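You operate a simulated robot arm through the tools that you are given. There is no shell and no other tool. Be economical: measure what you need, move in short steps, check, and stop when the job is done.

You run a simulated two-armed robot. Do the job below in one go: nothing can be reset, and whatever is moved stays where it is left.

Task
On the fitting bench top, fold the wiping rag in half.

Only the result counts: the job must be done as asked and must still hold three seconds after the hand-in. Knocking over, shifting, dropping, spilling or breaking anything else fails it. Flat cloth is picked up by pressing the open fingertips on it (5 to 10 N) and closing them slowly along it; thin cloth reads only 2 to 8 mm in the jaws.

Robot
Two 7-joint arms with two-finger parallel grippers on one trunk, on a base that drives. Base frame: it is fixed to the floor where the robot stands at the start and does not move with it; the origin is under the middle of the robot, x ahead of it, y to its left, z up; the surface under the hand at the start is at about z = 0.86. Lengths are in m, angles in rad, forces in N, time in s.
The left shoulder is at the start at [0.07, 0.133, 1.151], the right one opposite. With the tool pointing down near the work surface each hand reaches from about 0.18 to 0.64 m from the robot's upright axis, wherever it stands, measured 20 degrees to its own side. Places, roughly: fitting bench top [0.5, -0.1, 0.9]. Payload 1.57 kg a hand.
The tool frame of a hand sits at the grasp point between the pads (the TCP): z along the fingers, y along the line on which they close. The tips reach 0.03 m beyond it. The gripper opens to 0.08 m. The fingers are 0.017 m wide and 0.012 m thick; the gripper's body (0.04 by 0.082 m) begins 0.08 m behind the TCP.
Orientation is that of the tool frame in the base frame, as a unit quaternion [w, x, y, z]. With the fingers straight down and closing along the base's y, the tool's x points along the base's -x, its y along +y and its z along -z.

Tools
- The arms move only by the tool drive_tool. It takes "left_series", "right_series" or both (then of equal length, played together; a hand with none holds still); each is a list of rows, each a list of 7 numbers: the shift along the base's x, y, z in units of 25 mm (1.0 is 25 mm), then the turn, a rotation vector about the base's x, y, z in units of 8 degrees (1.0 is 8 degrees), then the gripper command, from -1 (shut) to 1 (fully open), values between in proportion. In form: [[tx, ty, tz, ax, ay, az, hand], ...]. A call has 1 to 8 rows; each row shifts and turns the commanded pose from where the row before left it. A call with a number of a shift or a turn outside -1 to 1 is refused whole. Each row takes 0.2 s and may step no farther than 0.05 m and 0.15 rad from the row before; otherwise, or with a gripper value out of range, the whole call is refused. A pose out of reach is approached as far as the arm can. The call stops where the force on the tool passes 40 N (or 10 N more than at its start, if that is more) or the arm is blocked; 0.2 s more then pass. Each finger travels about 0.153 m/s and halts on what it meets, pressing with about 22 N; the grip force reading is that of the motor and also rises with nothing between the fingers. The clock runs only during rows and for 0.2 s after the last one: add rows that do not move to give the fingers time. The reply holds the time, the measured pose of the TCP, the force on the tool along the base axes, the opening and the grip force, in the units named above and with some noise, with the torque about the TCP (base axes, N m) and any sound that the robot's microphone picked up.
- Cameras (640 x 400 px; columns grow to the right, rows downward): "scene" is now at [0.1221, -0.014, 1.3537]; the picture's right is [-0.19, -0.98, 0.00], its down [-0.80, 0.15, -0.58] and it looks along [0.57, -0.11, -0.82] (base axes); focal length 266 px, centre (320, 200). "left" rides on the left gripper at [0.072, 0.007, -0.122] in its tool frame; the picture's right is [-0.09, 1.00, 0.00], its down [-0.84, -0.08, -0.54] and it looks along [-0.54, -0.05, 0.84] (tool axes); focal length 238 px, centre (320, 200). "right" rides on the right gripper at [0.072, -0.007, -0.122] in its tool frame; the picture's right is [0.09, 1.00, 0.00], its down [-0.84, 0.08, -0.54] and it looks along [-0.54, 0.05, 0.84] (tool axes); focal length 238 px, centre (320, 200).
- camera(camera): a new picture of that camera. No time passes.
- move_column(by): slides the trunk up (or, below 0, down) by that many m; the arms and the scene camera ride with it, the base frame stays. It gives what a move gives, with no picture.
- drive_base(legs): drives the robot by 1 to 6 legs, each [ahead, left, turn to the left] in m, m and rad, along the robot's own axes; the way and the turn of a leg run together, so that a leg with both is an arc; at most 1.5 m and 3.142 rad a leg. The arms and the cameras ride along, it lands a little off, and it stops where it bumps. It gives what a move gives.
- head_to(pan, tilt): turns the head with the scene camera to pan (to the left, within 1.501 rad either way) and tilt (down, from -0.506 to 1.204), counted from straight ahead of the robot. It gives what a move gives.
- pixel_to_xyz(camera, pixels): for up to 12 pixels [column, row] of the newest picture of that camera ("zoom" is the newest enlarged one), the place [x, y, z] in the base frame of the surface seen there, good to about 0.003 m. No time passes.
- inspect(camera, box): a new picture of the part [left, top, right, bottom] of that camera's present view, enlarged. No time passes.
- close_job(): hands the job in; it is judged then, once.

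Go step by step. Measure first, check grasps and placings, and put right what went wrong. The budget is 80 turns and 62 pictures, counting those below and the enlarged ones. Unless the task says otherwise, let go and move clear before handing in, and close with one line.

The tools are called after "Call:" by a JSON object that holds its "api" and its "payload". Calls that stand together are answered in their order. drive_tool: Moves the arms, as the interface text tells. Its arguments: {"type":"object","properties":{"left_series":{"type":"array"},"right_series":{"type":"array"}},"required":[]} The other tools are called the same way: move_column (by) slides the trunk up or down; drive_base (legs) drives the base; head_to (pan, tilt) turns the head that bears the scene camera; camera (camera) takes a picture; pixel_to_xyz (camera, pixels) gives the place of the surface under pixels of a picture; inspect (camera, box) takes an enlarged picture of a part of a camera's view; close_job () hands the job in.

At the start:

```text
t: 0.0
left_position: [0.4326, 0.1333, 1.0893]
left_orientation: [0.0, 0.0, 1.0, 0.0]
left_ft_force: [0.3, 0.3, 0.2]
left_ft_torque: [0.0, -0.01, 0.0]
left_width: 0.0801
left_gripper_force: 0.1
right_position: [0.4539, -0.2682, 1.0241]
right_orientation: [0.0, 0.0, 1.0, 0.0]
right_ft_force: [-0.3, -0.1, 0.7]
right_ft_torque: [0.0, 0.01, 0.0]
right_width: 0.0802
right_gripper_force: 0.0
trunk travel left (down, up): [-0.725, 0.215]
robot x, y, heading: [-0.0001, -0.0004, 0.006]
head pan, tilt: [-0.188, 0.955]
```

scene: 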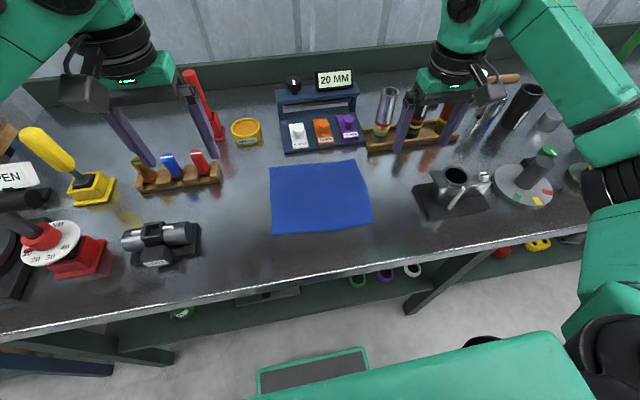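
right: 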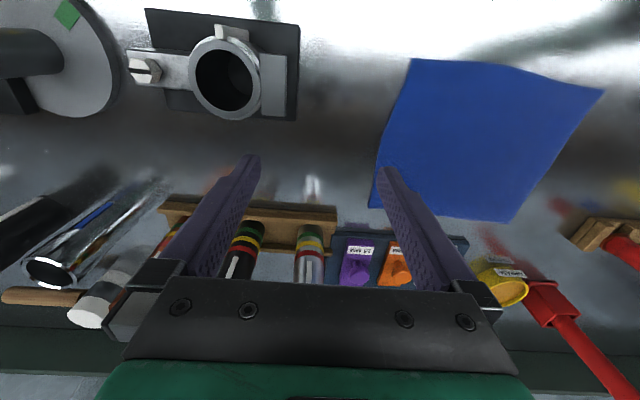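
left: 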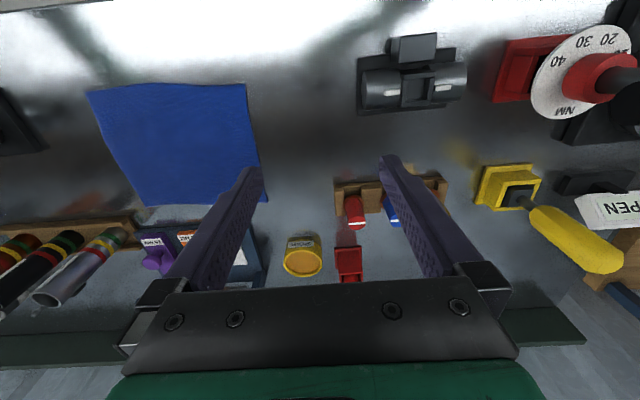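

The blue rag lies in the scene at about corners (270,167), (357,160), (373,224), (271,234). I measure those first.

Call:
{"api": "pixel_to_xyz", "payload": {"camera": "scene", "pixels": [[271, 168], [356, 161], [371, 223], [273, 232], [320, 197], [272, 200], [364, 192], [320, 228], [313, 165], [320, 250], [250, 200], [390, 195]]}}

Call:
{"api": "inspect", "payload": {"camera": "scene", "box": [240, 130, 400, 250]}}

```text
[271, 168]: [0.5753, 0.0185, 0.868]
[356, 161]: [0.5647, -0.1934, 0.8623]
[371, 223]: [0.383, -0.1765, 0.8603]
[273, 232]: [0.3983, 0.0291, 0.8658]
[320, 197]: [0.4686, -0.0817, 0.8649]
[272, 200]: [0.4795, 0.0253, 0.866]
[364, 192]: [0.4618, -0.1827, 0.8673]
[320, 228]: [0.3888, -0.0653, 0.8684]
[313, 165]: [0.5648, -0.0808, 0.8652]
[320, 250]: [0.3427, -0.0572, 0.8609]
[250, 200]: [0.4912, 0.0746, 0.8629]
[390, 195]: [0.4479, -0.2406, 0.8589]
```

```text
3.33 times, centred on (320, 190) of scene
```

zoom: 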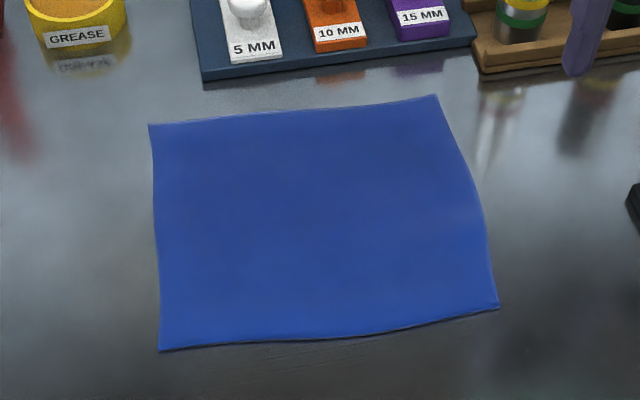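

The rag is about 0.18 × 0.21 m, with its far edge at x≈0.57 and near edge at x≈0.39. I'll fold the far edge toward the near edge, so first I check the clearance to the stand behind it.

Call:
{"api": "pixel_to_xyz", "payload": {"camera": "scene", "pixels": [[286, 153], [320, 150], [355, 146], [298, 125], [322, 122], [346, 117], [320, 97], [293, 82], [334, 74], [247, 122], [372, 148], [384, 95]]}}

Call:
{"api": "drive_tool", "payload": {"left_series": [[1, -0.9, 0, 0, 0, 0, -0.25], [1, -0.9, 0, 0, 0, 0, -0.25], [1, -0.9, 0, 0, 0, 0, -0.25], [1, -0.9, -0.5, 0, 0, 0, -0.25], [1, -0.9, -1, 0, 0, 0, -0.25], [0.2, -0.9, -1, 0, 0, 0, -0.25]], "right_series": [[0.7, 0.7, 0, 0, 0, 0, -0.25], [0.7, 0.7, 0, 0, 0, 0, -0.25], [0.7, 0.7, 0, 0, 0, 0, -0.25], [0.7, 0.7, 0, 0, 0, 0, -0.25], [0.7, 0.7, 0, 0, 0, 0, -0.25], [0.42, 0.43, 0, 0, 0, 0, -0.25]]}}

```text
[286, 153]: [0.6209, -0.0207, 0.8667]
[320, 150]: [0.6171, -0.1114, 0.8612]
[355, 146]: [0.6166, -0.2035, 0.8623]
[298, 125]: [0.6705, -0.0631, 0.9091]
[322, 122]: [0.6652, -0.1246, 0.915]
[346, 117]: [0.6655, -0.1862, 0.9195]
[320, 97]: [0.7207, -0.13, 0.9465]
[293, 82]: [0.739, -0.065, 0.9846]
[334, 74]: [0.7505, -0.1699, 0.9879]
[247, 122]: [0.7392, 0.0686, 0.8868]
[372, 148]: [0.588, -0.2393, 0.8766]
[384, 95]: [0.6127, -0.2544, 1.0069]
```

```text
t: 1.4
left_position: [0.5636, -0.0024, 1.025]
left_orientation: [0.0, 0.0, 1.0, 0.001]
left_ft_force: [-0.6, 0.0, -0.4]
left_ft_torque: [0.0, -0.01, -0.02]
left_width: 0.0303
left_gripper_force: 0.0
right_position: [0.552, -0.1711, 1.025]
right_orientation: [0.0, 0.001, 1.0, 0.0]
right_ft_force: [-0.7, -0.1, 0.4]
right_ft_torque: [0.01, 0.0, 0.0]
right_width: 0.0303
right_gripper_force: 0.0
trunk travel left (down, up): [-0.725, 0.215]
robot x, y, heading: [-0.0027, 0.0001, -0.002]
head pan, tilt: [-0.188, 0.955]
```

The hands hover above the far corners, and the stand starts at x≈0.617, so it is clear. I'll lower to just above the cloth.

Call:
{"api": "drive_tool", "payload": {"left_series": [[0, -0.16, -1, 0, 0, 0, -0.25], [0, 0, -1, 0, 0, 0, -0.25], [0, 0, -1, 0, 0, 0, -0.25], [0, 0, -1, 0, 0, 0, -0.25], [0, 0, -0.7, 0, 0, 0, -0.25]], "right_series": [[0, 0, -1, 0, 0, 0, -0.25], [0, 0, -1, 0, 0, 0, -0.25], [0, 0, -1, 0, 0, 0, -0.25], [0, 0, -1, 0, 0, 0, -0.25], [0, 0, -0.7, 0, 0, 0, -0.25]]}}

Call:
{"api": "camera", "payload": {"camera": "left"}}

Call:
{"api": "camera", "payload": {"camera": "right"}}

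Call:
{"api": "camera", "payload": {"camera": "scene"}}

```text
t: 2.6
left_position: [0.562, -0.006, 0.9099]
left_orientation: [-0.001, -0.001, 1.0, -0.001]
left_ft_force: [-0.1, 0.7, -0.4]
left_ft_torque: [-0.02, 0.0, -0.02]
left_width: 0.0301
left_gripper_force: 0.0
right_position: [0.5517, -0.1717, 0.9056]
right_orientation: [0.0, 0.0, 1.0, 0.0]
right_ft_force: [-0.9, 0.4, 0.9]
right_ft_torque: [-0.02, -0.02, -0.03]
right_width: 0.0301
right_gripper_force: 0.1
trunk travel left (down, up): [-0.725, 0.215]
robot x, y, heading: [-0.0025, -0.0004, 0.004]
head pan, tilt: [-0.188, 0.955]
```

```text
57 pictures are left
```

left: 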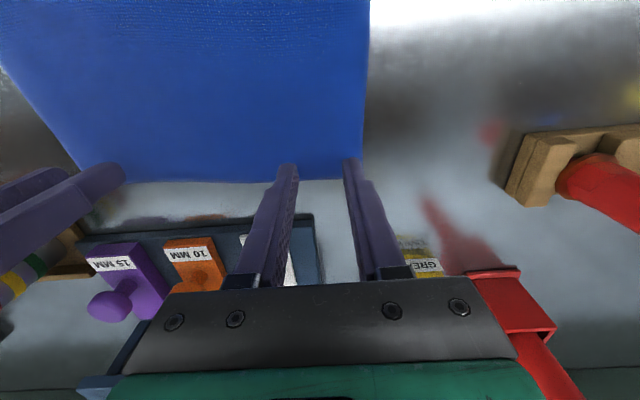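

```text
56 pictures are left
```

right: 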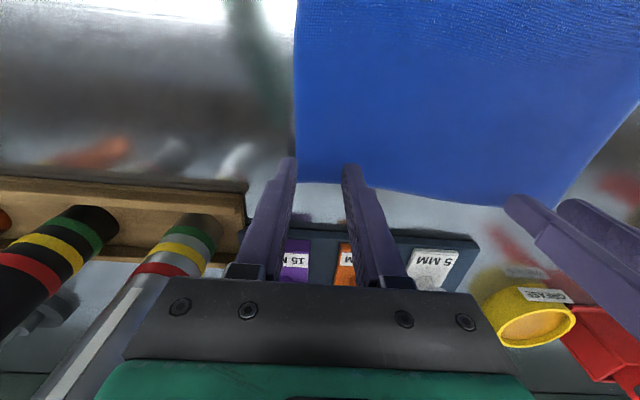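

```text
55 pictures are left
```

scene: 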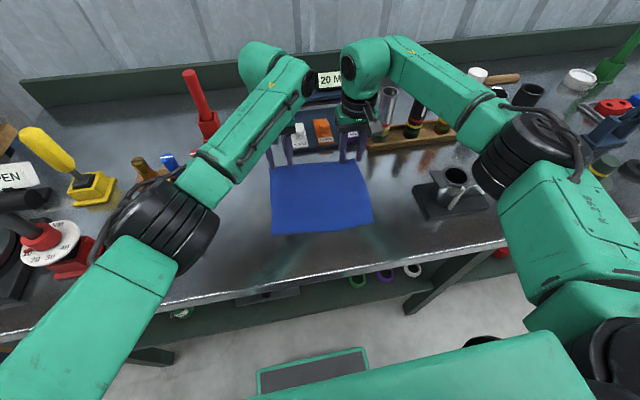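

The left fingers are just inside the cloth edge (edge column ~364 against finger ~358). The right outer finger (column ~278) is off the cloth, whose edge is at ~295. I'll shift inward and then approach gently.

Call:
{"api": "drive_tool", "payload": {"left_series": [[0, -0.16, -0.2, 0, 0, 0, -0.25], [0, 0, -0.2, 0, 0, 0, -0.25], [0, 0, -0.1, 0, 0, 0, -0.25], [0, 0, -0.08, 0, 0, 0, -0.25]], "right_series": [[0, 0.6, 0, 0, 0, 0, -0.25], [0, 0, -0.2, 0, 0, 0, -0.25], [0, 0, -0.1, 0, 0, 0, -0.25], [0, 0, -0.08, 0, 0, 0, -0.25]]}}

```text
t: 3.6
left_position: [0.5628, -0.0093, 0.8944]
left_orientation: [-0.001, 0.001, 1.0, -0.001]
left_ft_force: [0.0, -0.3, 0.5]
left_ft_torque: [-0.03, -0.01, 0.0]
left_width: 0.0299
left_gripper_force: 0.0
right_position: [0.5516, -0.1566, 0.8974]
right_orientation: [0.0, 0.0, 1.0, 0.0]
right_ft_force: [-0.5, 0.1, 0.3]
right_ft_torque: [0.01, -0.01, -0.02]
right_width: 0.0302
right_gripper_force: 0.1
trunk travel left (down, up): [-0.725, 0.215]
robot x, y, heading: [0.0001, -0.0016, 0.004]
head pan, tilt: [-0.188, 0.955]
```

No contact is showing yet, so I'll keep going down in 1–1.5 mm steps.

Call:
{"api": "drive_tool", "payload": {"left_series": [[0, 0, -0.06, 0, 0, 0, -0.25], [0, 0, -0.04, 0, 0, 0, -0.25]], "right_series": [[0, 0, -0.12, 0, 0, 0, -0.25], [0, 0, -0.1, 0, 0, 0, -0.25]]}}

Call:
{"api": "camera", "payload": {"camera": "left"}}

Call:
{"api": "camera", "payload": {"camera": "right"}}

```text
t: 4.2
left_position: [0.5606, -0.0097, 0.8941]
left_orientation: [0.001, 0.0, 1.0, 0.001]
left_ft_force: [1.5, 0.2, 4.3]
left_ft_torque: [0.02, 0.0, 0.01]
left_width: 0.03
left_gripper_force: 0.1
right_position: [0.5507, -0.1561, 0.8927]
right_orientation: [0.003, 0.0, 1.0, 0.001]
right_ft_force: [1.3, -1.1, 7.2]
right_ft_torque: [-0.06, -0.03, 0.02]
right_width: 0.0301
right_gripper_force: 0.0
trunk travel left (down, up): [-0.725, 0.215]
robot x, y, heading: [-0.002, 0.0047, 0.004]
head pan, tilt: [-0.188, 0.955]
```

```text
54 pictures are left
```

left: 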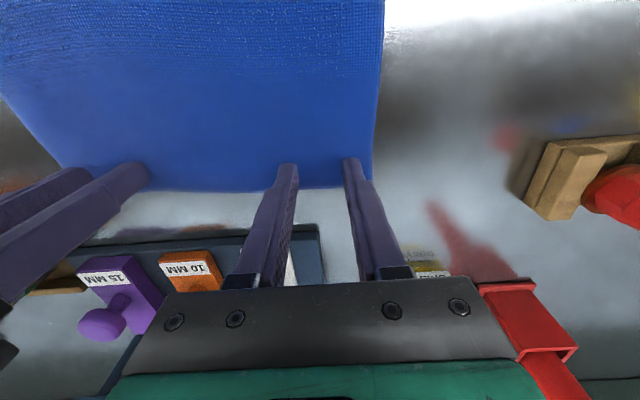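

```text
53 pictures are left
```

right: 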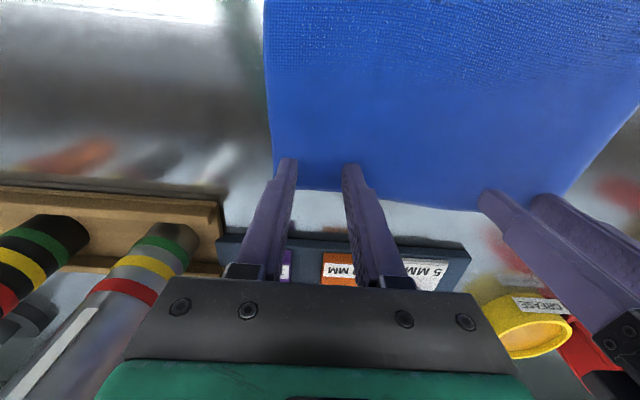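

Both hands touch the cloth (left 4.3 N, right 7.2 N) just inside the corners. I'll press the left slightly more and close both slowly.

Call:
{"api": "drive_tool", "payload": {"left_series": [[0, 0, -0.05, 0, 0, 0, -0.25], [0, 0, 0, 0, 0, 0, -0.37], [0, 0, 0, 0, 0, 0, -0.49], [0, 0, 0, 0, 0, 0, -0.61], [0, 0, 0, 0, 0, 0, -0.73], [0, 0, 0, 0, 0, 0, -0.85], [0, 0, 0, 0, 0, 0, -1], [0, 0, 0, 0, 0, 0, -1]], "right_series": [[0, 0, 0, 0, 0, 0, -0.25], [0, 0, 0, 0, 0, 0, -0.37], [0, 0, 0, 0, 0, 0, -0.49], [0, 0, 0, 0, 0, 0, -0.61], [0, 0, 0, 0, 0, 0, -0.73], [0, 0, 0, 0, 0, 0, -0.85], [0, 0, 0, 0, 0, 0, -1], [0, 0, 0, 0, 0, 0, -1]]}}

Call:
{"api": "camera", "payload": {"camera": "left"}}

Call:
{"api": "camera", "payload": {"camera": "right"}}

```text
t: 6.0
left_position: [0.5597, -0.0101, 0.8938]
left_orientation: [0.001, 0.001, 1.0, 0.0]
left_ft_force: [0.6, -2.3, 14.9]
left_ft_torque: [-0.11, -0.02, 0.02]
left_width: 0.0034
left_gripper_force: 21.7
right_position: [0.55, -0.1559, 0.8944]
right_orientation: [0.002, 0.0, 1.0, 0.001]
right_ft_force: [-0.3, 0.3, 4.9]
right_ft_torque: [0.05, 0.0, -0.03]
right_width: 0.0002
right_gripper_force: 21.2
trunk travel left (down, up): [-0.725, 0.215]
robot x, y, heading: [0.0013, -0.0001, 0.003]
head pan, tilt: [-0.188, 0.955]
```

```text
52 pictures are left
```

left: 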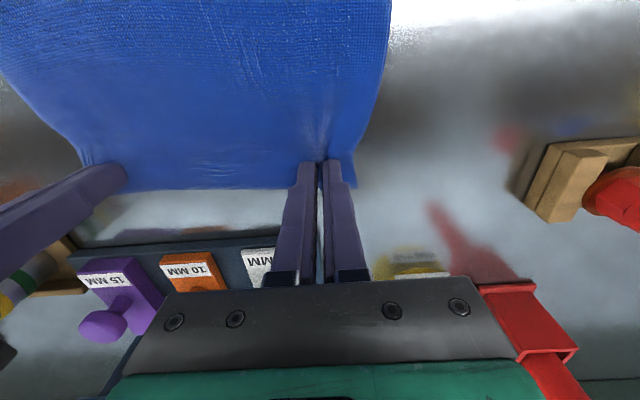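

```text
51 pictures are left
```

right: 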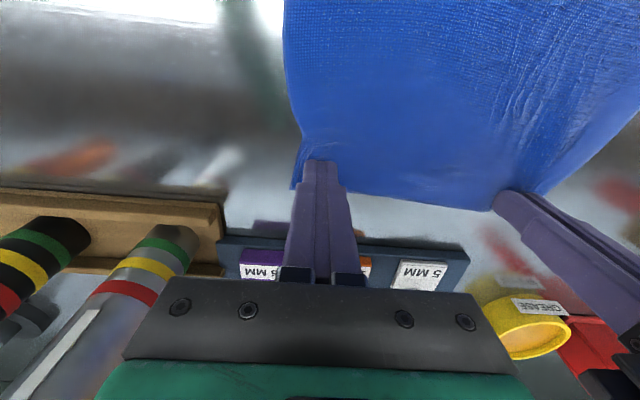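

The left hand holds cloth (3.4 mm), but the right closed on nothing (0.2 mm). I'll lift the right, reopen it and press again a bit harder.

Call:
{"api": "drive_tool", "payload": {"right_series": [[0, 0, 0.5, 0, 0, 0, -1], [0, 0.12, 0, 0, 0, 0, -0.25], [0, 0, 0, 0, 0, 0, -0.25], [0, 0, -0.3, 0, 0, 0, -0.25], [0, 0, -0.2, 0, 0, 0, -0.25], [0, 0, -0.04, 0, 0, 0, -0.25]]}}

Call:
{"api": "camera", "payload": {"camera": "right"}}

```text
t: 7.4
left_position: [0.5595, -0.0095, 0.8927]
left_orientation: [0.001, -0.001, 1.0, -0.001]
left_ft_force: [0.9, -1.1, 15.1]
left_ft_torque: [-0.04, 0.02, -0.01]
left_width: 0.0035
left_gripper_force: 21.9
right_position: [0.5507, -0.1543, 0.8933]
right_orientation: [0.002, 0.0, 1.0, 0.0]
right_ft_force: [-0.7, -1.1, 4.8]
right_ft_torque: [0.03, 0.0, 0.01]
right_width: 0.0298
right_gripper_force: 0.0
trunk travel left (down, up): [-0.725, 0.215]
robot x, y, heading: [-0.0019, -0.0001, -0.004]
head pan, tilt: [-0.188, 0.955]
```

```text
50 pictures are left
```

right: 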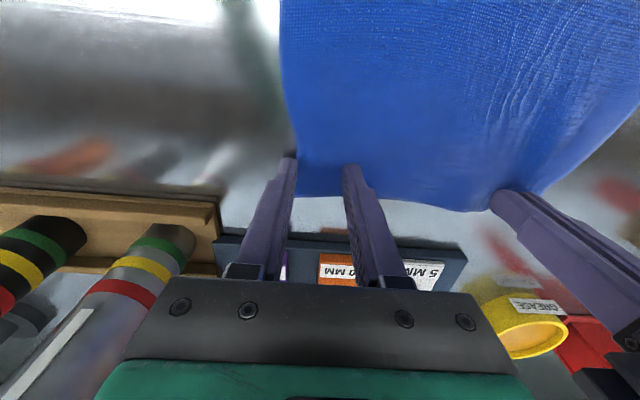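

The cloth edge moved to column ~297, right at the outer finger. I'll lift, shift 10 mm inward and press again.

Call:
{"api": "drive_tool", "payload": {"right_series": [[0, 0, 0.5, 0, 0, 0, -0.25], [0, 0.44, 0, 0, 0, 0, -0.25], [0, 0, -0.3, 0, 0, 0, -0.25], [0, 0, -0.2, 0, 0, 0, -0.25], [0, 0, -0.05, 0, 0, 0, -0.25]]}}

Call:
{"api": "camera", "payload": {"camera": "right"}}

```text
t: 8.6
left_position: [0.5576, -0.0113, 0.8928]
left_orientation: [0.001, 0.0, 1.0, 0.0]
left_ft_force: [2.9, -1.2, 11.0]
left_ft_torque: [-0.06, -0.1, -0.01]
left_width: 0.0037
left_gripper_force: 22.4
right_position: [0.549, -0.1427, 0.8924]
right_orientation: [0.004, 0.0, 1.0, 0.001]
right_ft_force: [-2.0, -0.9, 17.2]
right_ft_torque: [-0.13, 0.05, 0.05]
right_width: 0.03
right_gripper_force: 0.1
trunk travel left (down, up): [-0.725, 0.215]
robot x, y, heading: [-0.0023, -0.0005, 0.0]
head pan, tilt: [-0.188, 0.955]
```

```text
49 pictures are left
```

right: 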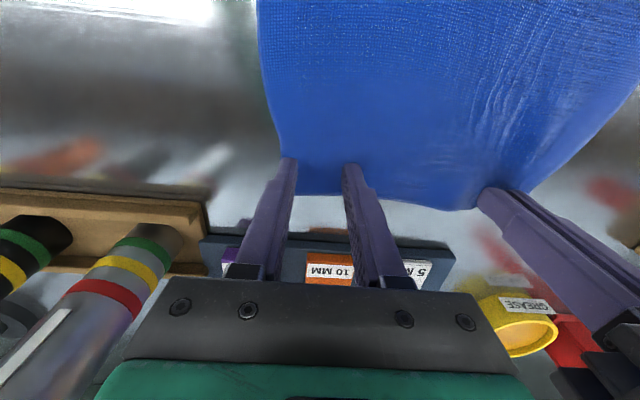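

The right fingers are now both on cloth, but pressing at 17 N. I'll ease up a little and close slowly.

Call:
{"api": "drive_tool", "payload": {"right_series": [[0, 0, 0.03, 0, 0, 0, -0.25], [0, 0, 0, 0, 0, 0, -0.37], [0, 0, 0, 0, 0, 0, -0.49], [0, 0, 0, 0, 0, 0, -0.61], [0, 0, 0, 0, 0, 0, -0.73], [0, 0, 0, 0, 0, 0, -0.85], [0, 0, 0, 0, 0, 0, -1], [0, 0, 0, 0, 0, 0, -1]]}}

Call:
{"api": "camera", "payload": {"camera": "right"}}

```text
t: 10.4
left_position: [0.5587, -0.0083, 0.894]
left_orientation: [0.002, 0.0, 1.0, -0.001]
left_ft_force: [0.8, -8.7, 6.4]
left_ft_torque: [-0.28, -0.02, 0.03]
left_width: 0.0035
left_gripper_force: 21.7
right_position: [0.5497, -0.1403, 0.8925]
right_orientation: [0.003, -0.001, 1.0, 0.0]
right_ft_force: [1.4, 8.3, 20.4]
right_ft_torque: [0.22, -0.03, -0.06]
right_width: 0.0045
right_gripper_force: 22.2
trunk travel left (down, up): [-0.725, 0.215]
robot x, y, heading: [0.0008, -0.0045, -0.003]
head pan, tilt: [-0.188, 0.955]
```

```text
48 pictures are left
```

right: 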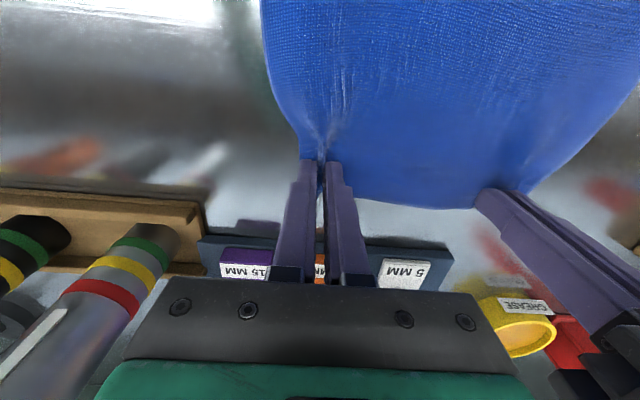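

Both hands now hold cloth (3.5 mm and 4.5 mm). I'll raise the edge along the first half of an arc about the midline.

Call:
{"api": "drive_tool", "payload": {"left_series": [[-0.18, 0.0, 0.96, 0, 0, 0, -1], [-0.52, 0.05, 0.84, 0, 0, 0, -1], [-0.8, 0.05, 0.64, 0, 0, 0, -1], [-0.98, 0.05, 0.32, 0, 0, 0, -1]], "right_series": [[-0.18, 0.1, 0.96, 0, 0, 0, -1], [-0.52, 0.05, 0.84, 0, 0, 0, -1], [-0.8, 0.05, 0.64, 0, 0, 0, -1], [-0.98, 0.05, 0.32, 0, 0, 0, -1]]}}

Call:
{"api": "camera", "payload": {"camera": "scene"}}

Call:
{"api": "camera", "payload": {"camera": "left"}}

Call:
{"api": "camera", "payload": {"camera": "right"}}

```text
t: 11.4
left_position: [0.4987, -0.0049, 0.9624]
left_orientation: [0.0, -0.001, 1.0, 0.0]
left_ft_force: [-0.1, -4.2, 0.9]
left_ft_torque: [-0.16, -0.04, 0.05]
left_width: 0.0035
left_gripper_force: 22.4
right_position: [0.4902, -0.1358, 0.9592]
right_orientation: [0.001, 0.001, 1.0, 0.0]
right_ft_force: [0.2, 4.4, 0.4]
right_ft_torque: [0.14, -0.02, -0.03]
right_width: 0.0042
right_gripper_force: 22.0
trunk travel left (down, up): [-0.725, 0.215]
robot x, y, heading: [-0.002, 0.0003, 0.004]
head pan, tilt: [-0.188, 0.955]
```

```text
47 pictures are left
```

scene: 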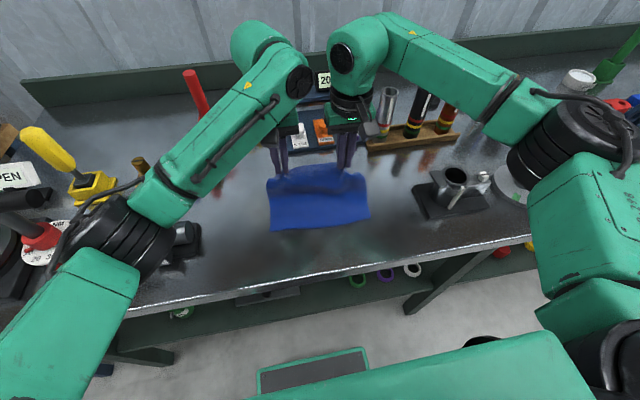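

```text
46 pictures are left
```

left: 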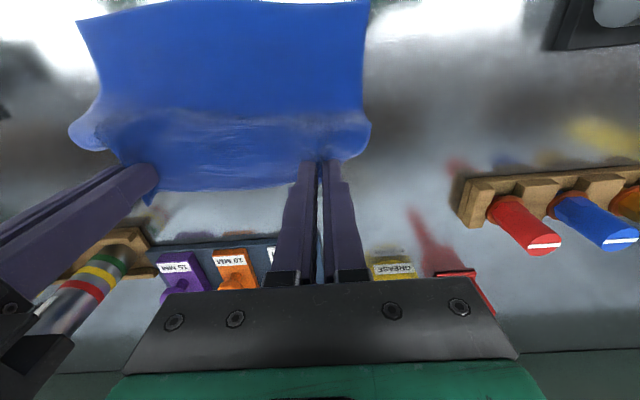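

```text
45 pictures are left
```

right: 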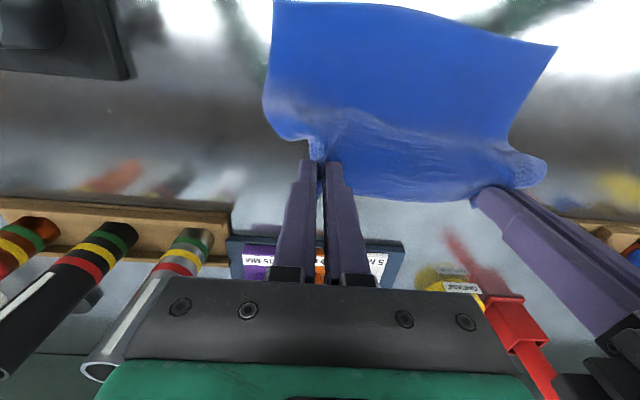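

The cloth is lifted evenly and the near edge hasn't moved. I'll carry on over the arc and stop short of the surface.

Call:
{"api": "drive_tool", "payload": {"left_series": [[-1, 0.05, 0, 0, 0, 0, -1], [-0.98, 0.05, -0.32, 0, 0, 0, -1], [-0.8, 0.05, -0.64, 0, 0, 0, -1], [-0.52, 0.05, -0.84, 0, 0, 0, -1]], "right_series": [[-1, 0.05, 0, 0, 0, 0, -1], [-0.98, 0.05, -0.32, 0, 0, 0, -1], [-0.8, 0.05, -0.64, 0, 0, 0, -1], [-0.52, 0.05, -0.84, 0, 0, 0, -1]]}}

Call:
{"api": "inspect", "payload": {"camera": "scene", "box": [200, 120, 440, 270]}}

Call:
{"api": "camera", "payload": {"camera": "left"}}

Call:
{"api": "camera", "payload": {"camera": "right"}}

```text
t: 12.4
left_position: [0.4175, -0.0024, 0.9139]
left_orientation: [0.0, 0.001, 1.0, -0.001]
left_ft_force: [-0.3, -5.6, -0.3]
left_ft_torque: [-0.17, 0.01, 0.03]
left_width: 0.0035
left_gripper_force: 21.7
right_position: [0.4068, -0.1307, 0.9152]
right_orientation: [0.001, -0.001, 1.0, 0.0]
right_ft_force: [0.4, 5.1, 0.0]
right_ft_torque: [0.14, 0.01, -0.04]
right_width: 0.0042
right_gripper_force: 22.3
trunk travel left (down, up): [-0.725, 0.215]
robot x, y, heading: [-0.0015, 0.0002, -0.001]
head pan, tilt: [-0.188, 0.955]
```

```text
2.67 times, centred on (320, 195) of scene
```

zoom: 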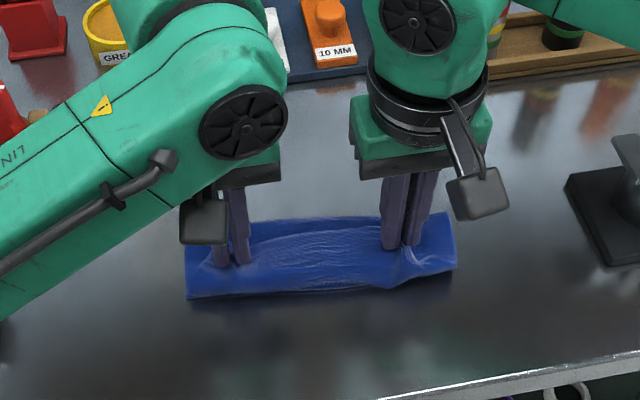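

```text
43 pictures are left
```

left: 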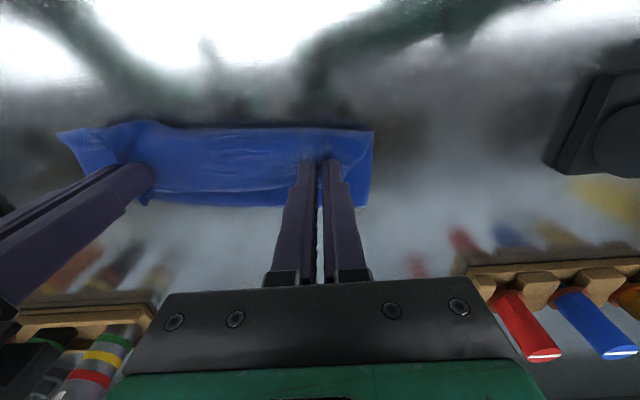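

```text
42 pictures are left
```

right: 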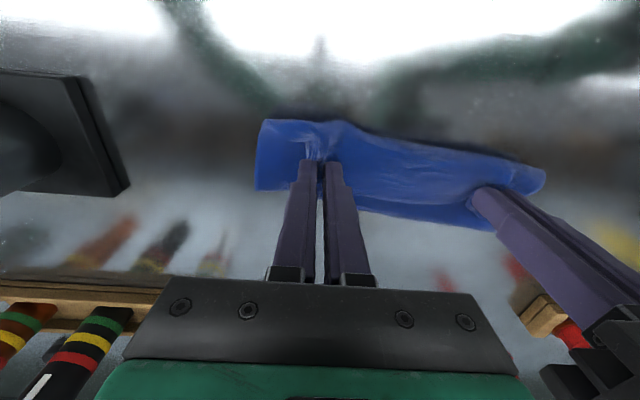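

The fold looks clean, with the top edge nearly over the near edge. I'll lower the last bit and look at the alignment before letting go.

Call:
{"api": "drive_tool", "payload": {"left_series": [[-0.2, 0.05, -0.5, 0, 0, 0, -1], [0, 0, -0.15, 0, 0, 0, -1]], "right_series": [[-0.2, 0.05, -0.5, 0, 0, 0, -1], [0, 0, -0.15, 0, 0, 0, -1]]}}

Call:
{"api": "inspect", "payload": {"camera": "scene", "box": [240, 170, 400, 270]}}

```text
t: 13.0
left_position: [0.413, 0.0002, 0.9004]
left_orientation: [0.002, 0.0, 1.0, -0.001]
left_ft_force: [2.2, -6.4, 10.7]
left_ft_torque: [-0.24, -0.1, 0.05]
left_width: 0.0033
left_gripper_force: 22.3
right_position: [0.4029, -0.1294, 0.9006]
right_orientation: [0.001, 0.0, 1.0, 0.0]
right_ft_force: [2.8, 5.4, 6.0]
right_ft_torque: [0.16, -0.11, -0.08]
right_width: 0.0043
right_gripper_force: 22.0
trunk travel left (down, up): [-0.725, 0.215]
robot x, y, heading: [-0.0042, -0.0031, -0.006]
head pan, tilt: [-0.188, 0.955]
```

```text
4.00 times, centred on (320, 220) of scene
```

zoom: 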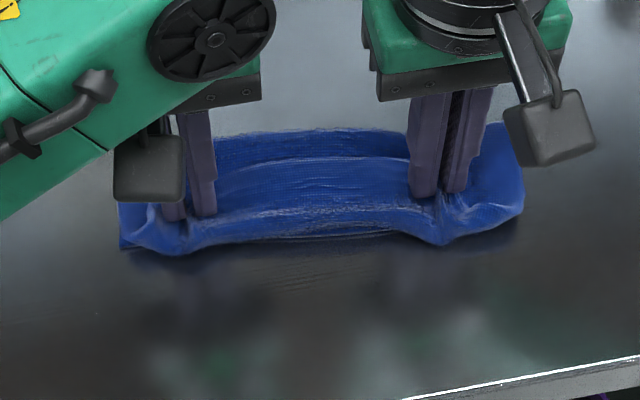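

The edge rests on the lower layer, about aligned. I'll ease the pressure and open slowly so the gathers spread, then lift clear.

Call:
{"api": "drive_tool", "payload": {"left_series": [[0, 0, 0, 0, 0, 0, -0.8], [0, 0, 0, 0, 0, 0, -0.6], [0, 0, 0, 0, 0, 0, -0.4], [0, 0, 0.15, 0, 0, 0, -0.3], [0, 0, 0.4, 0, 0, 0, -0.2], [0, 0, 1, 0, 0, 0, -0.2], [0, 0, 1, 0, 0, 0, -0.2]], "right_series": [[0, 0, 0, 0, 0, 0, -0.8], [0, 0, 0, 0, 0, 0, -0.6], [0, 0, 0, 0, 0, 0, -0.4], [0, 0, 0.15, 0, 0, 0, -0.3], [0, 0, 0.4, 0, 0, 0, -0.2], [0, 0, 1, 0, 0, 0, -0.2], [0, 0, 1, 0, 0, 0, -0.2]]}}

Call:
{"api": "inspect", "payload": {"camera": "scene", "box": [240, 170, 400, 270]}}

```text
t: 14.6
left_position: [0.4122, 0.0001, 0.9624]
left_orientation: [0.0, -0.001, 1.0, 0.001]
left_ft_force: [-0.7, -0.2, -1.1]
left_ft_torque: [-0.02, 0.01, 0.0]
left_width: 0.032
left_gripper_force: 0.1
right_position: [0.4022, -0.1299, 0.9624]
right_orientation: [0.0, 0.0, 1.0, 0.0]
right_ft_force: [0.3, -0.4, -0.5]
right_ft_torque: [-0.01, 0.02, 0.0]
right_width: 0.032
right_gripper_force: 0.1
trunk travel left (down, up): [-0.725, 0.215]
robot x, y, heading: [0.0009, 0.0004, 0.003]
head pan, tilt: [-0.188, 0.955]
```

```text
4.00 times, centred on (320, 220) of scene
```

zoom: 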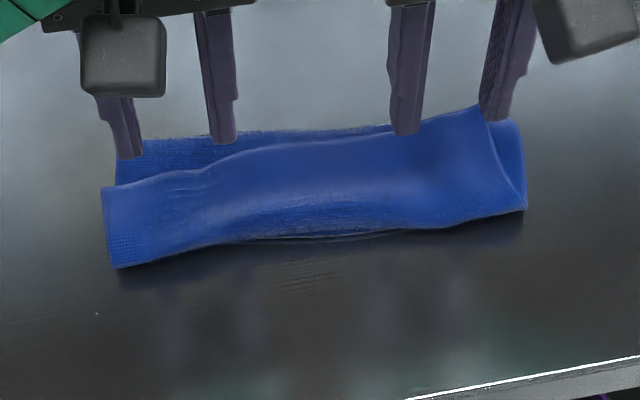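

The cloth came free. I'll raise the hands well clear and let it settle.

Call:
{"api": "drive_tool", "payload": {"left_series": [[0, 0.5, 1, 0, 0, 0, -0.2], [0, 1, 1, 0, 0, 0, -0.2], [0, 1, 0.5, 0, 0, 0, -0.2], [0, 1, 0, 0, 0, 0, -0.2], [0, 1, 0, 0, 0, 0, -0.2], [0, 0, 0, 0, 0, 0, -0.2], [0, 0, 0, 0, 0, 0, -0.2]], "right_series": [[0, -0.5, 1, 0, 0, 0, -0.2], [0, -1, 1, 0, 0, 0, -0.2], [0, -1, 0.5, 0, 0, 0, -0.2], [0, -1, 0, 0, 0, 0, -0.2], [0, -1, 0, 0, 0, 0, -0.2], [0, 0, 0, 0, 0, 0, -0.2], [0, 0, 0, 0, 0, 0, -0.2]]}}

Call:
{"api": "inspect", "payload": {"camera": "scene", "box": [240, 150, 400, 250]}}

```text
t: 16.2
left_position: [0.4132, 0.1123, 1.0268]
left_orientation: [-0.001, 0.0, 1.0, 0.001]
left_ft_force: [0.3, -0.7, -0.5]
left_ft_torque: [0.0, 0.01, 0.0]
left_width: 0.0317
left_gripper_force: 0.0
right_position: [0.4025, -0.2448, 1.0241]
right_orientation: [0.0, 0.0, 1.0, 0.0]
right_ft_force: [0.2, 0.2, 0.1]
right_ft_torque: [0.02, 0.0, 0.02]
right_width: 0.0321
right_gripper_force: 0.0
trunk travel left (down, up): [-0.725, 0.215]
robot x, y, heading: [0.0036, -0.0005, 0.001]
head pan, tilt: [-0.188, 0.955]
```

```text
4.00 times, centred on (320, 200) of scene
```

zoom: 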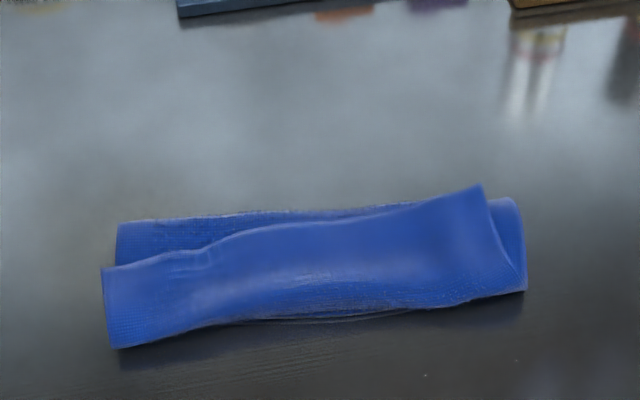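

The top strip from (105,265)–(480,190) may be the edge curled back rather than a plain layer. I'll measure it and look with the hand cameras.

Call:
{"api": "pixel_to_xyz", "payload": {"camera": "zoom", "pixels": [[120, 228], [106, 270], [118, 345], [300, 215], [300, 235], [300, 275], [300, 312], [480, 192], [510, 205], [522, 288], [450, 250], [505, 250]]}}

Call:
{"api": "camera", "payload": {"camera": "left"}}

Call:
{"api": "camera", "payload": {"camera": "right"}}

```text
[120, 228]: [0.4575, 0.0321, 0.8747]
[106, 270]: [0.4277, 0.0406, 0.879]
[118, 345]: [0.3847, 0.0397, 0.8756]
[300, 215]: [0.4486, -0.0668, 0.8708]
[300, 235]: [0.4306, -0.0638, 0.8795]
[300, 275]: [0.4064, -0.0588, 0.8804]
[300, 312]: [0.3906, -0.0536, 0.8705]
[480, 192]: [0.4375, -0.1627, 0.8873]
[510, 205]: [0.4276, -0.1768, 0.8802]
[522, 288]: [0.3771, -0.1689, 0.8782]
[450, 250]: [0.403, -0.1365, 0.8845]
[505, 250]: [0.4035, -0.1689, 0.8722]
```

```text
38 pictures are left
```

left: 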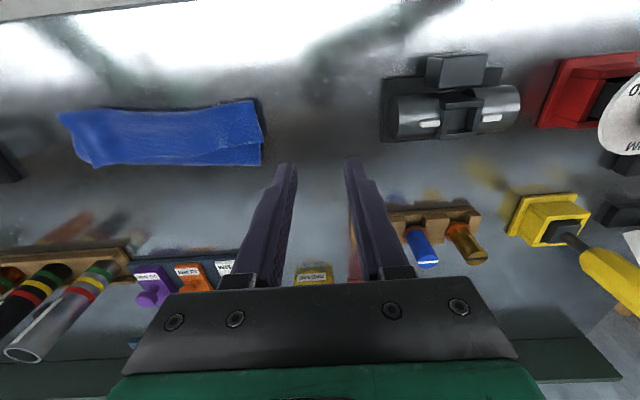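

```text
37 pictures are left
```

right: 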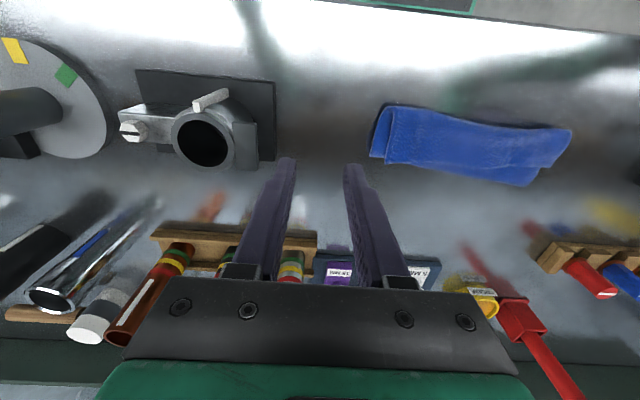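

It's clear now: the free edge curled back over itself (edge at x≈0.43, root at x≈0.385), leaving a third layer about 45 mm deep. I'll turn both hands 90° so they close along x, then scoop this flap edge up.

Call:
{"api": "drive_tool", "payload": {"left_series": [[0, 0, 0, 0, 0, -1, -0.4], [0, 0, 0, 0, 0, -1, -0.4], [0, 0, 0, 0, 0, -1, -0.4], [0, 0, 0, 0, 0, -1, -0.4], [0, 0, 0, 0, 0, -1, -0.4], [0, 0, 0, 0, 0, -1, -0.4], [0, 0, 0, 0, 0, -1, -0.4], [0, 0, 0, 0, 0, -1, -0.4]], "right_series": [[0, 0, 0, 0, 0, 1, -0.4], [0, 0, 0, 0, 0, 1, -0.4], [0, 0, 0, 0, 0, 1, -0.4], [0, 0, 0, 0, 0, 1, -0.4], [0, 0, 0, 0, 0, 1, -0.4], [0, 0, 0, 0, 0, 1, -0.4], [0, 0, 0, 0, 0, 1, -0.4], [0, 0, 0, 0, 0, 1, -0.4]]}}

Call:
{"api": "drive_tool", "payload": {"left_series": [[0, 0, 0, 0, 0, -1, -0.4], [0, 0, 0, 0, 0, -1, -0.4], [0, 0, 0, 0, 0, -1, -0.4], [0, -0.7, 0, 0, 0, -0.25, -0.4], [0.2, -1, -0.5, 0, 0, 0, -0.4], [0.2, -1, -0.5, 0, 0, 0, -0.4], [0, -1, -1, 0, 0, 0, -0.4]], "right_series": [[0, 0, 0, 0, 0, 1, -0.4], [0, 0, 0, 0, 0, 1, -0.4], [0.3, 0, 0, 0, 0, 1, -0.4], [0.3, 1, 0, 0, 0, 0.25, -0.4], [0.3, 1, -0.5, 0, 0, 0, -0.4], [0.25, 1, -0.5, 0, 0, 0, -0.4], [0, 1, -1, 0, 0, 0, -0.4]]}}

Call:
{"api": "camera", "payload": {"camera": "left"}}

Call:
{"api": "camera", "payload": {"camera": "right"}}

```text
t: 18.0
left_position: [0.4125, 0.1105, 1.0275]
left_orientation: [0.0, 0.53, 0.848, 0.001]
left_ft_force: [-0.3, -0.1, 0.3]
left_ft_torque: [0.06, 0.02, 0.02]
left_width: 0.024
left_gripper_force: 0.0
right_position: [0.3418, -0.1936, 1.0279]
right_orientation: [0.025, -0.35, 0.936, 0.019]
right_ft_force: [-1.1, -0.5, 0.2]
right_ft_torque: [0.02, -0.01, -0.02]
right_width: 0.0238
right_gripper_force: 0.1
right hand out of reach, approached as far as the arm can: row 4, 5, 6, 7, 8
trunk travel left (down, up): [-0.725, 0.215]
robot x, y, heading: [-0.0017, 0.0002, -0.004]
head pan, tilt: [-0.188, 0.955]
```

```text
t: 19.5
left_position: [0.4275, 0.0438, 0.9897]
left_orientation: [-0.006, 0.7, 0.714, 0.005]
left_ft_force: [1.3, 6.3, -1.0]
left_ft_torque: [-0.61, 0.15, -0.02]
left_width: 0.0241
left_gripper_force: 0.0
right_position: [0.3853, -0.0262, 1.0127]
right_orientation: [0.016, -0.458, 0.889, 0.027]
right_ft_force: [-1.3, -6.5, -0.4]
right_ft_torque: [0.5, -0.12, -0.09]
right_width: 0.0239
right_gripper_force: 0.1
right hand out of reach, approached as far as the arm can: row 1, 2, 3
trunk travel left (down, up): [-0.725, 0.215]
robot x, y, heading: [0.0016, -0.0011, 0.003]
head pan, tilt: [-0.188, 0.955]
stopped in row 7 (left hand): the force on the tool passed its limit at 69 N (the readings are from after the stop); the commanded pose is now the measured one
```

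```text
36 pictures are left
```

left: 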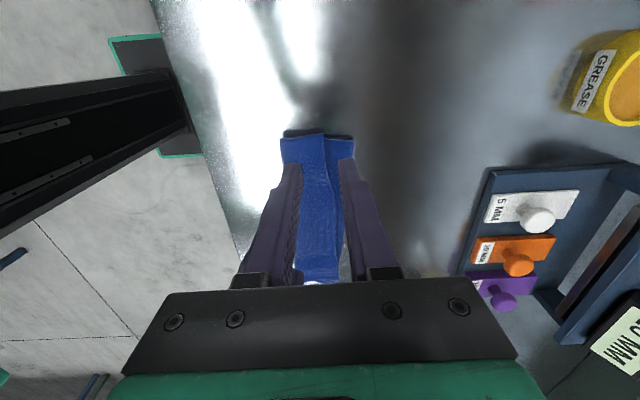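

```text
35 pictures are left
```

right: 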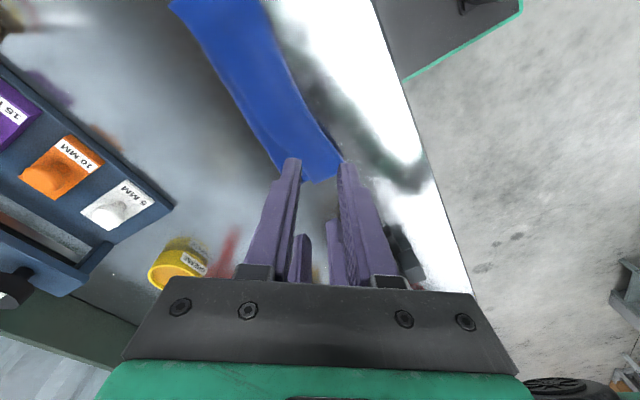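

The right hand couldn't reach its turned pose and drifted into the left hand, though nothing on the bench was touched. I'll back the right hand away and turn it the other way.

Call:
{"api": "drive_tool", "payload": {"right_series": [[0, -1, 0.3, 0, 0, -1, -0.4], [0, -1, 0.3, 0, 0, -1, -0.4], [0, -1, 0, 0, 0, -1, -0.4], [0, -1, 0, 0, 0, -1, -0.4], [0.2, -1, 0, 0, 0, -1, -0.4], [0.5, -1, 0, 0, 0, -1, -0.4], [0.5, -1, 0, 0, 0, -0.7, -0.4]], "left_series": [[0, 0.5, 0.5, 0, 0, 0, -0.4], [0, 0.5, 0, 0, 0, 0, -0.4], [0, 0, 0, 0, 0, 0, -0.4], [0, 0, 0, 0, 0, 0, -0.4], [0, 0, 0, 0, 0, 0, -0.4], [0, 0, 0, 0, 0, 0, -0.4], [0, 0, 0, 0, 0, 0, -0.4]]}}

Call:
{"api": "camera", "payload": {"camera": "scene"}}

```text
t: 21.1
left_position: [0.4236, 0.0678, 1.0014]
left_orientation: [-0.006, 0.701, 0.713, 0.004]
left_ft_force: [-0.6, 0.3, -0.7]
left_ft_torque: [0.0, -0.03, 0.0]
left_width: 0.024
left_gripper_force: 0.0
right_position: [0.4142, -0.2021, 1.0263]
right_orientation: [0.026, -0.007, 1.0, 0.016]
right_ft_force: [-0.1, -0.6, -0.9]
right_ft_torque: [0.0, -0.02, -0.02]
right_width: 0.024
right_gripper_force: 0.0
trunk travel left (down, up): [-0.725, 0.215]
robot x, y, heading: [0.0023, -0.0037, -0.001]
head pan, tilt: [-0.188, 0.955]
```

```text
34 pictures are left
```

scene: 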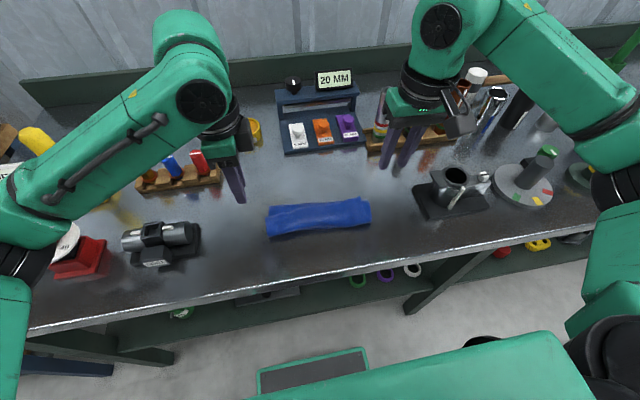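

The bench is unchanged. I'll straighten the right hand and try turning it by −90° (camera inward), watching its reach.

Call:
{"api": "drive_tool", "payload": {"right_series": [[0, 0, 0, -0.23, 0.37, -0.1, -0.4], [0, 0, 0, 0, 0, -1, -0.4], [0, 0, 0, 0, 0, -1, -0.4], [0, 0, 0, 0, 0, -1, -0.4], [0, 0, 0, 0, 0, -1, -0.4], [0, 0, 0, 0, 0, -1, -0.4], [0, 0, 0, 0, 0, -1, -0.4], [0, 0, 0, 0, 0, -1, -0.4]]}}

```text
t: 22.9
left_position: [0.4251, 0.0681, 1.003]
left_orientation: [-0.006, 0.701, 0.713, 0.005]
left_ft_force: [0.4, 1.2, 1.0]
left_ft_torque: [0.03, 0.0, -0.03]
left_width: 0.0239
left_gripper_force: 0.0
right_position: [0.4154, -0.2003, 1.0271]
right_orientation: [0.001, 0.47, 0.883, 0.0]
right_ft_force: [-0.4, 0.5, 0.8]
right_ft_torque: [0.0, 0.01, -0.01]
right_width: 0.024
right_gripper_force: 0.0
trunk travel left (down, up): [-0.725, 0.215]
robot x, y, heading: [-0.0005, 0.001, 0.004]
head pan, tilt: [-0.188, 0.955]
```

That works. I'll finish the turn and place the right hand above its spot on the flap, and the left over its own.

Call:
{"api": "drive_tool", "payload": {"right_series": [[0, 0, 0, 0, 0, -1, -0.4], [0, 0, 0, 0, 0, -1, -0.4], [0, 0, 0, 0, 0, -1, -0.4], [0, 0, 0, 0, 0, -1, -0.4], [0.3, 1, 0, 0, 0, -0.22, -0.4], [0.3, 1, -1, 0, 0, 0, -0.4], [0, 0.2, -1, 0, 0, 0, -0.4]], "left_series": [[0, 0, 0, 0, 0, 0, -0.4], [0, 0, 0, 0, 0, 0, -0.4], [0, 0, 0, 0, 0, 0, -0.4], [0, 0, 0, 0, 0, 0, -0.4], [0, -0.9, 0, 0, 0, 0, -0.4], [0, -1, -1, 0, 0, 0, -0.4], [0, 0, 0, 0, 0, 0, -0.4]]}}

Call:
{"api": "camera", "payload": {"camera": "left"}}

Call:
{"api": "camera", "payload": {"camera": "right"}}

```text
t: 24.5
left_position: [0.4243, 0.0212, 0.9783]
left_orientation: [-0.006, 0.701, 0.714, 0.004]
left_ft_force: [-0.4, -0.5, 0.4]
left_ft_torque: [0.01, 0.02, 0.02]
left_width: 0.024
left_gripper_force: 0.0
right_position: [0.4292, -0.1429, 0.9781]
right_orientation: [0.002, 0.705, 0.709, 0.0]
right_ft_force: [0.3, -0.2, -0.2]
right_ft_torque: [-0.01, -0.01, 0.03]
right_width: 0.0242
right_gripper_force: 0.1
trunk travel left (down, up): [-0.725, 0.215]
robot x, y, heading: [0.0031, -0.0028, -0.002]
head pan, tilt: [-0.188, 0.955]
```

```text
33 pictures are left
```

left: 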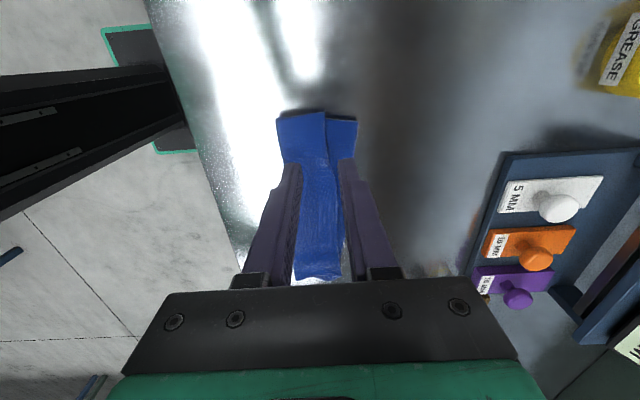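

```text
32 pictures are left
```

right: 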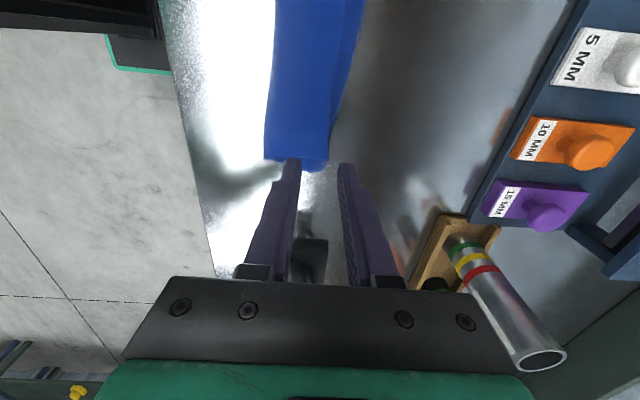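

I'll zoom in on the flap edge in both hand views to line up the far fingers.

Call:
{"api": "inspect", "payload": {"camera": "left", "box": [240, 90, 400, 190]}}

Call:
{"api": "inspect", "payload": {"camera": "right", "box": [240, 90, 400, 190]}}

```text
4.00 times, centred on (320, 140) of left
```

zoom: 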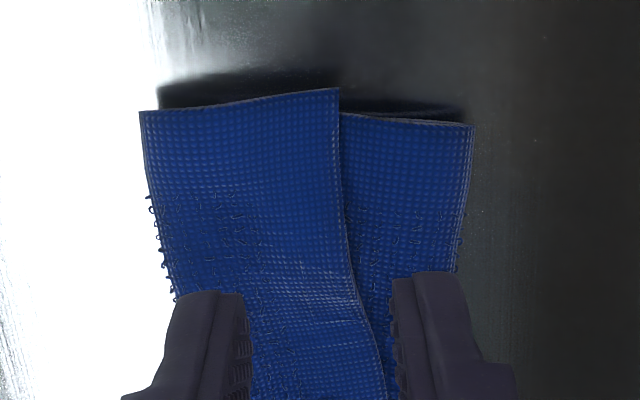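

```text
4.00 times, centred on (320, 140) of right
```

zoom: 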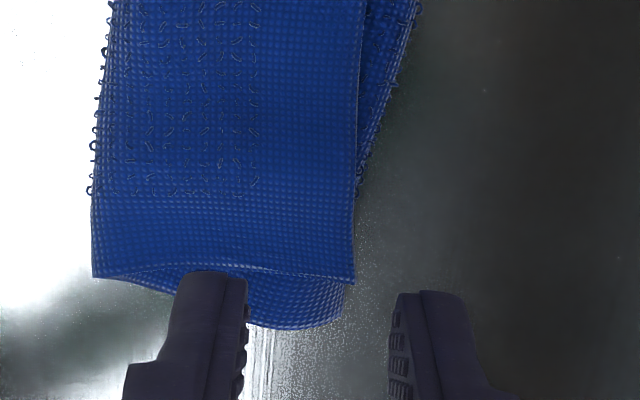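

Both far fingers sit about 5 mm beyond the flap's hem and the near fingers are over the flap. I'll descend to just above contact.

Call:
{"api": "drive_tool", "payload": {"left_series": [[0, 0, -1, 0, 0, 0, -0.4], [0, 0, -1, 0, 0, 0, -0.4], [0, 0, -0.7, 0, 0, 0, -0.4]], "right_series": [[0, -0.3, -1, 0, 0, 0, -0.4], [0, 0, -1, 0, 0, 0, -0.4], [0, 0, -0.7, 0, 0, 0, -0.4]]}}

Call:
{"api": "inspect", "payload": {"camera": "left", "box": [240, 90, 400, 190]}}

Call:
{"api": "inspect", "payload": {"camera": "right", "box": [240, 90, 400, 190]}}

```text
t: 25.3
left_position: [0.4266, 0.0216, 0.9083]
left_orientation: [-0.006, 0.701, 0.713, 0.004]
left_ft_force: [-0.3, -0.5, 0.0]
left_ft_torque: [0.0, 0.01, 0.0]
left_width: 0.024
left_gripper_force: 0.0
right_position: [0.4315, -0.1525, 0.9096]
right_orientation: [0.001, 0.705, 0.709, -0.001]
right_ft_force: [0.6, 0.3, 0.2]
right_ft_torque: [-0.03, -0.02, -0.03]
right_width: 0.0239
right_gripper_force: 0.1
trunk travel left (down, up): [-0.725, 0.215]
robot x, y, heading: [0.0008, -0.0003, -0.006]
head pan, tilt: [-0.188, 0.955]
```

```text
4.00 times, centred on (320, 140) of left
```

zoom: 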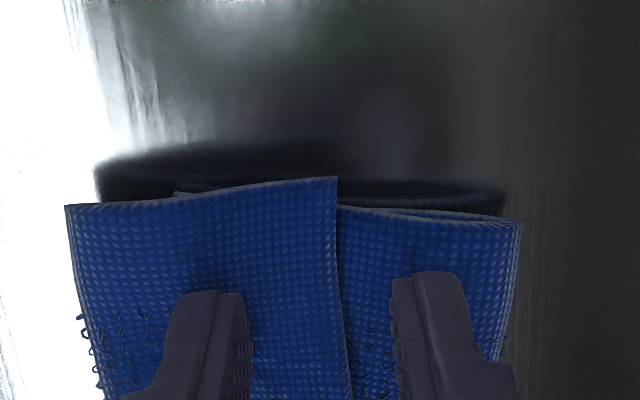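

```text
4.00 times, centred on (320, 140) of right
```

zoom: 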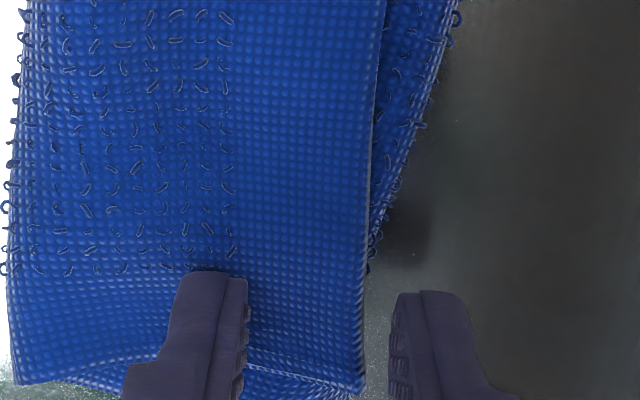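

The fingers straddle the hem on both sides, so I'll press down in small steps.

Call:
{"api": "drive_tool", "payload": {"left_series": [[0, 0, -0.06, 0, 0, 0, -0.4], [0, 0, -0.06, 0, 0, 0, -0.4]], "right_series": [[0, 0, -0.08, 0, 0, 0, -0.4], [0, 0, -0.08, 0, 0, 0, -0.4]]}}

```text
t: 25.9
left_position: [0.4262, 0.0212, 0.9069]
left_orientation: [-0.006, 0.7, 0.714, 0.005]
left_ft_force: [0.8, 0.3, -0.8]
left_ft_torque: [0.01, -0.01, -0.01]
left_width: 0.0241
left_gripper_force: 0.1
right_position: [0.431, -0.1529, 0.9059]
right_orientation: [0.001, 0.705, 0.709, -0.001]
right_ft_force: [-0.3, -0.3, 0.1]
right_ft_torque: [0.01, 0.02, -0.04]
right_width: 0.0239
right_gripper_force: 0.1
trunk travel left (down, up): [-0.725, 0.215]
robot x, y, heading: [-0.002, 0.0021, -0.002]
head pan, tilt: [-0.188, 0.955]
```

Call:
{"api": "drive_tool", "payload": {"left_series": [[0, 0, -0.08, 0, 0, 0, -0.4], [0, 0, -0.06, 0, 0, 0, -0.4]], "right_series": [[0, 0, -0.08, 0, 0, 0, -0.4], [0, 0, -0.06, 0, 0, 0, -0.4]]}}

```text
t: 26.5
left_position: [0.4253, 0.0215, 0.9034]
left_orientation: [-0.006, 0.701, 0.713, 0.006]
left_ft_force: [0.1, -0.4, 0.6]
left_ft_torque: [-0.01, -0.01, -0.02]
left_width: 0.0237
left_gripper_force: 0.0
right_position: [0.4315, -0.1522, 0.9035]
right_orientation: [0.001, 0.705, 0.709, 0.0]
right_ft_force: [0.8, 0.2, 1.2]
right_ft_torque: [0.02, 0.03, 0.04]
right_width: 0.0237
right_gripper_force: 0.1
trunk travel left (down, up): [-0.725, 0.215]
robot x, y, heading: [0.002, 0.0054, 0.006]
head pan, tilt: [-0.188, 0.955]
```

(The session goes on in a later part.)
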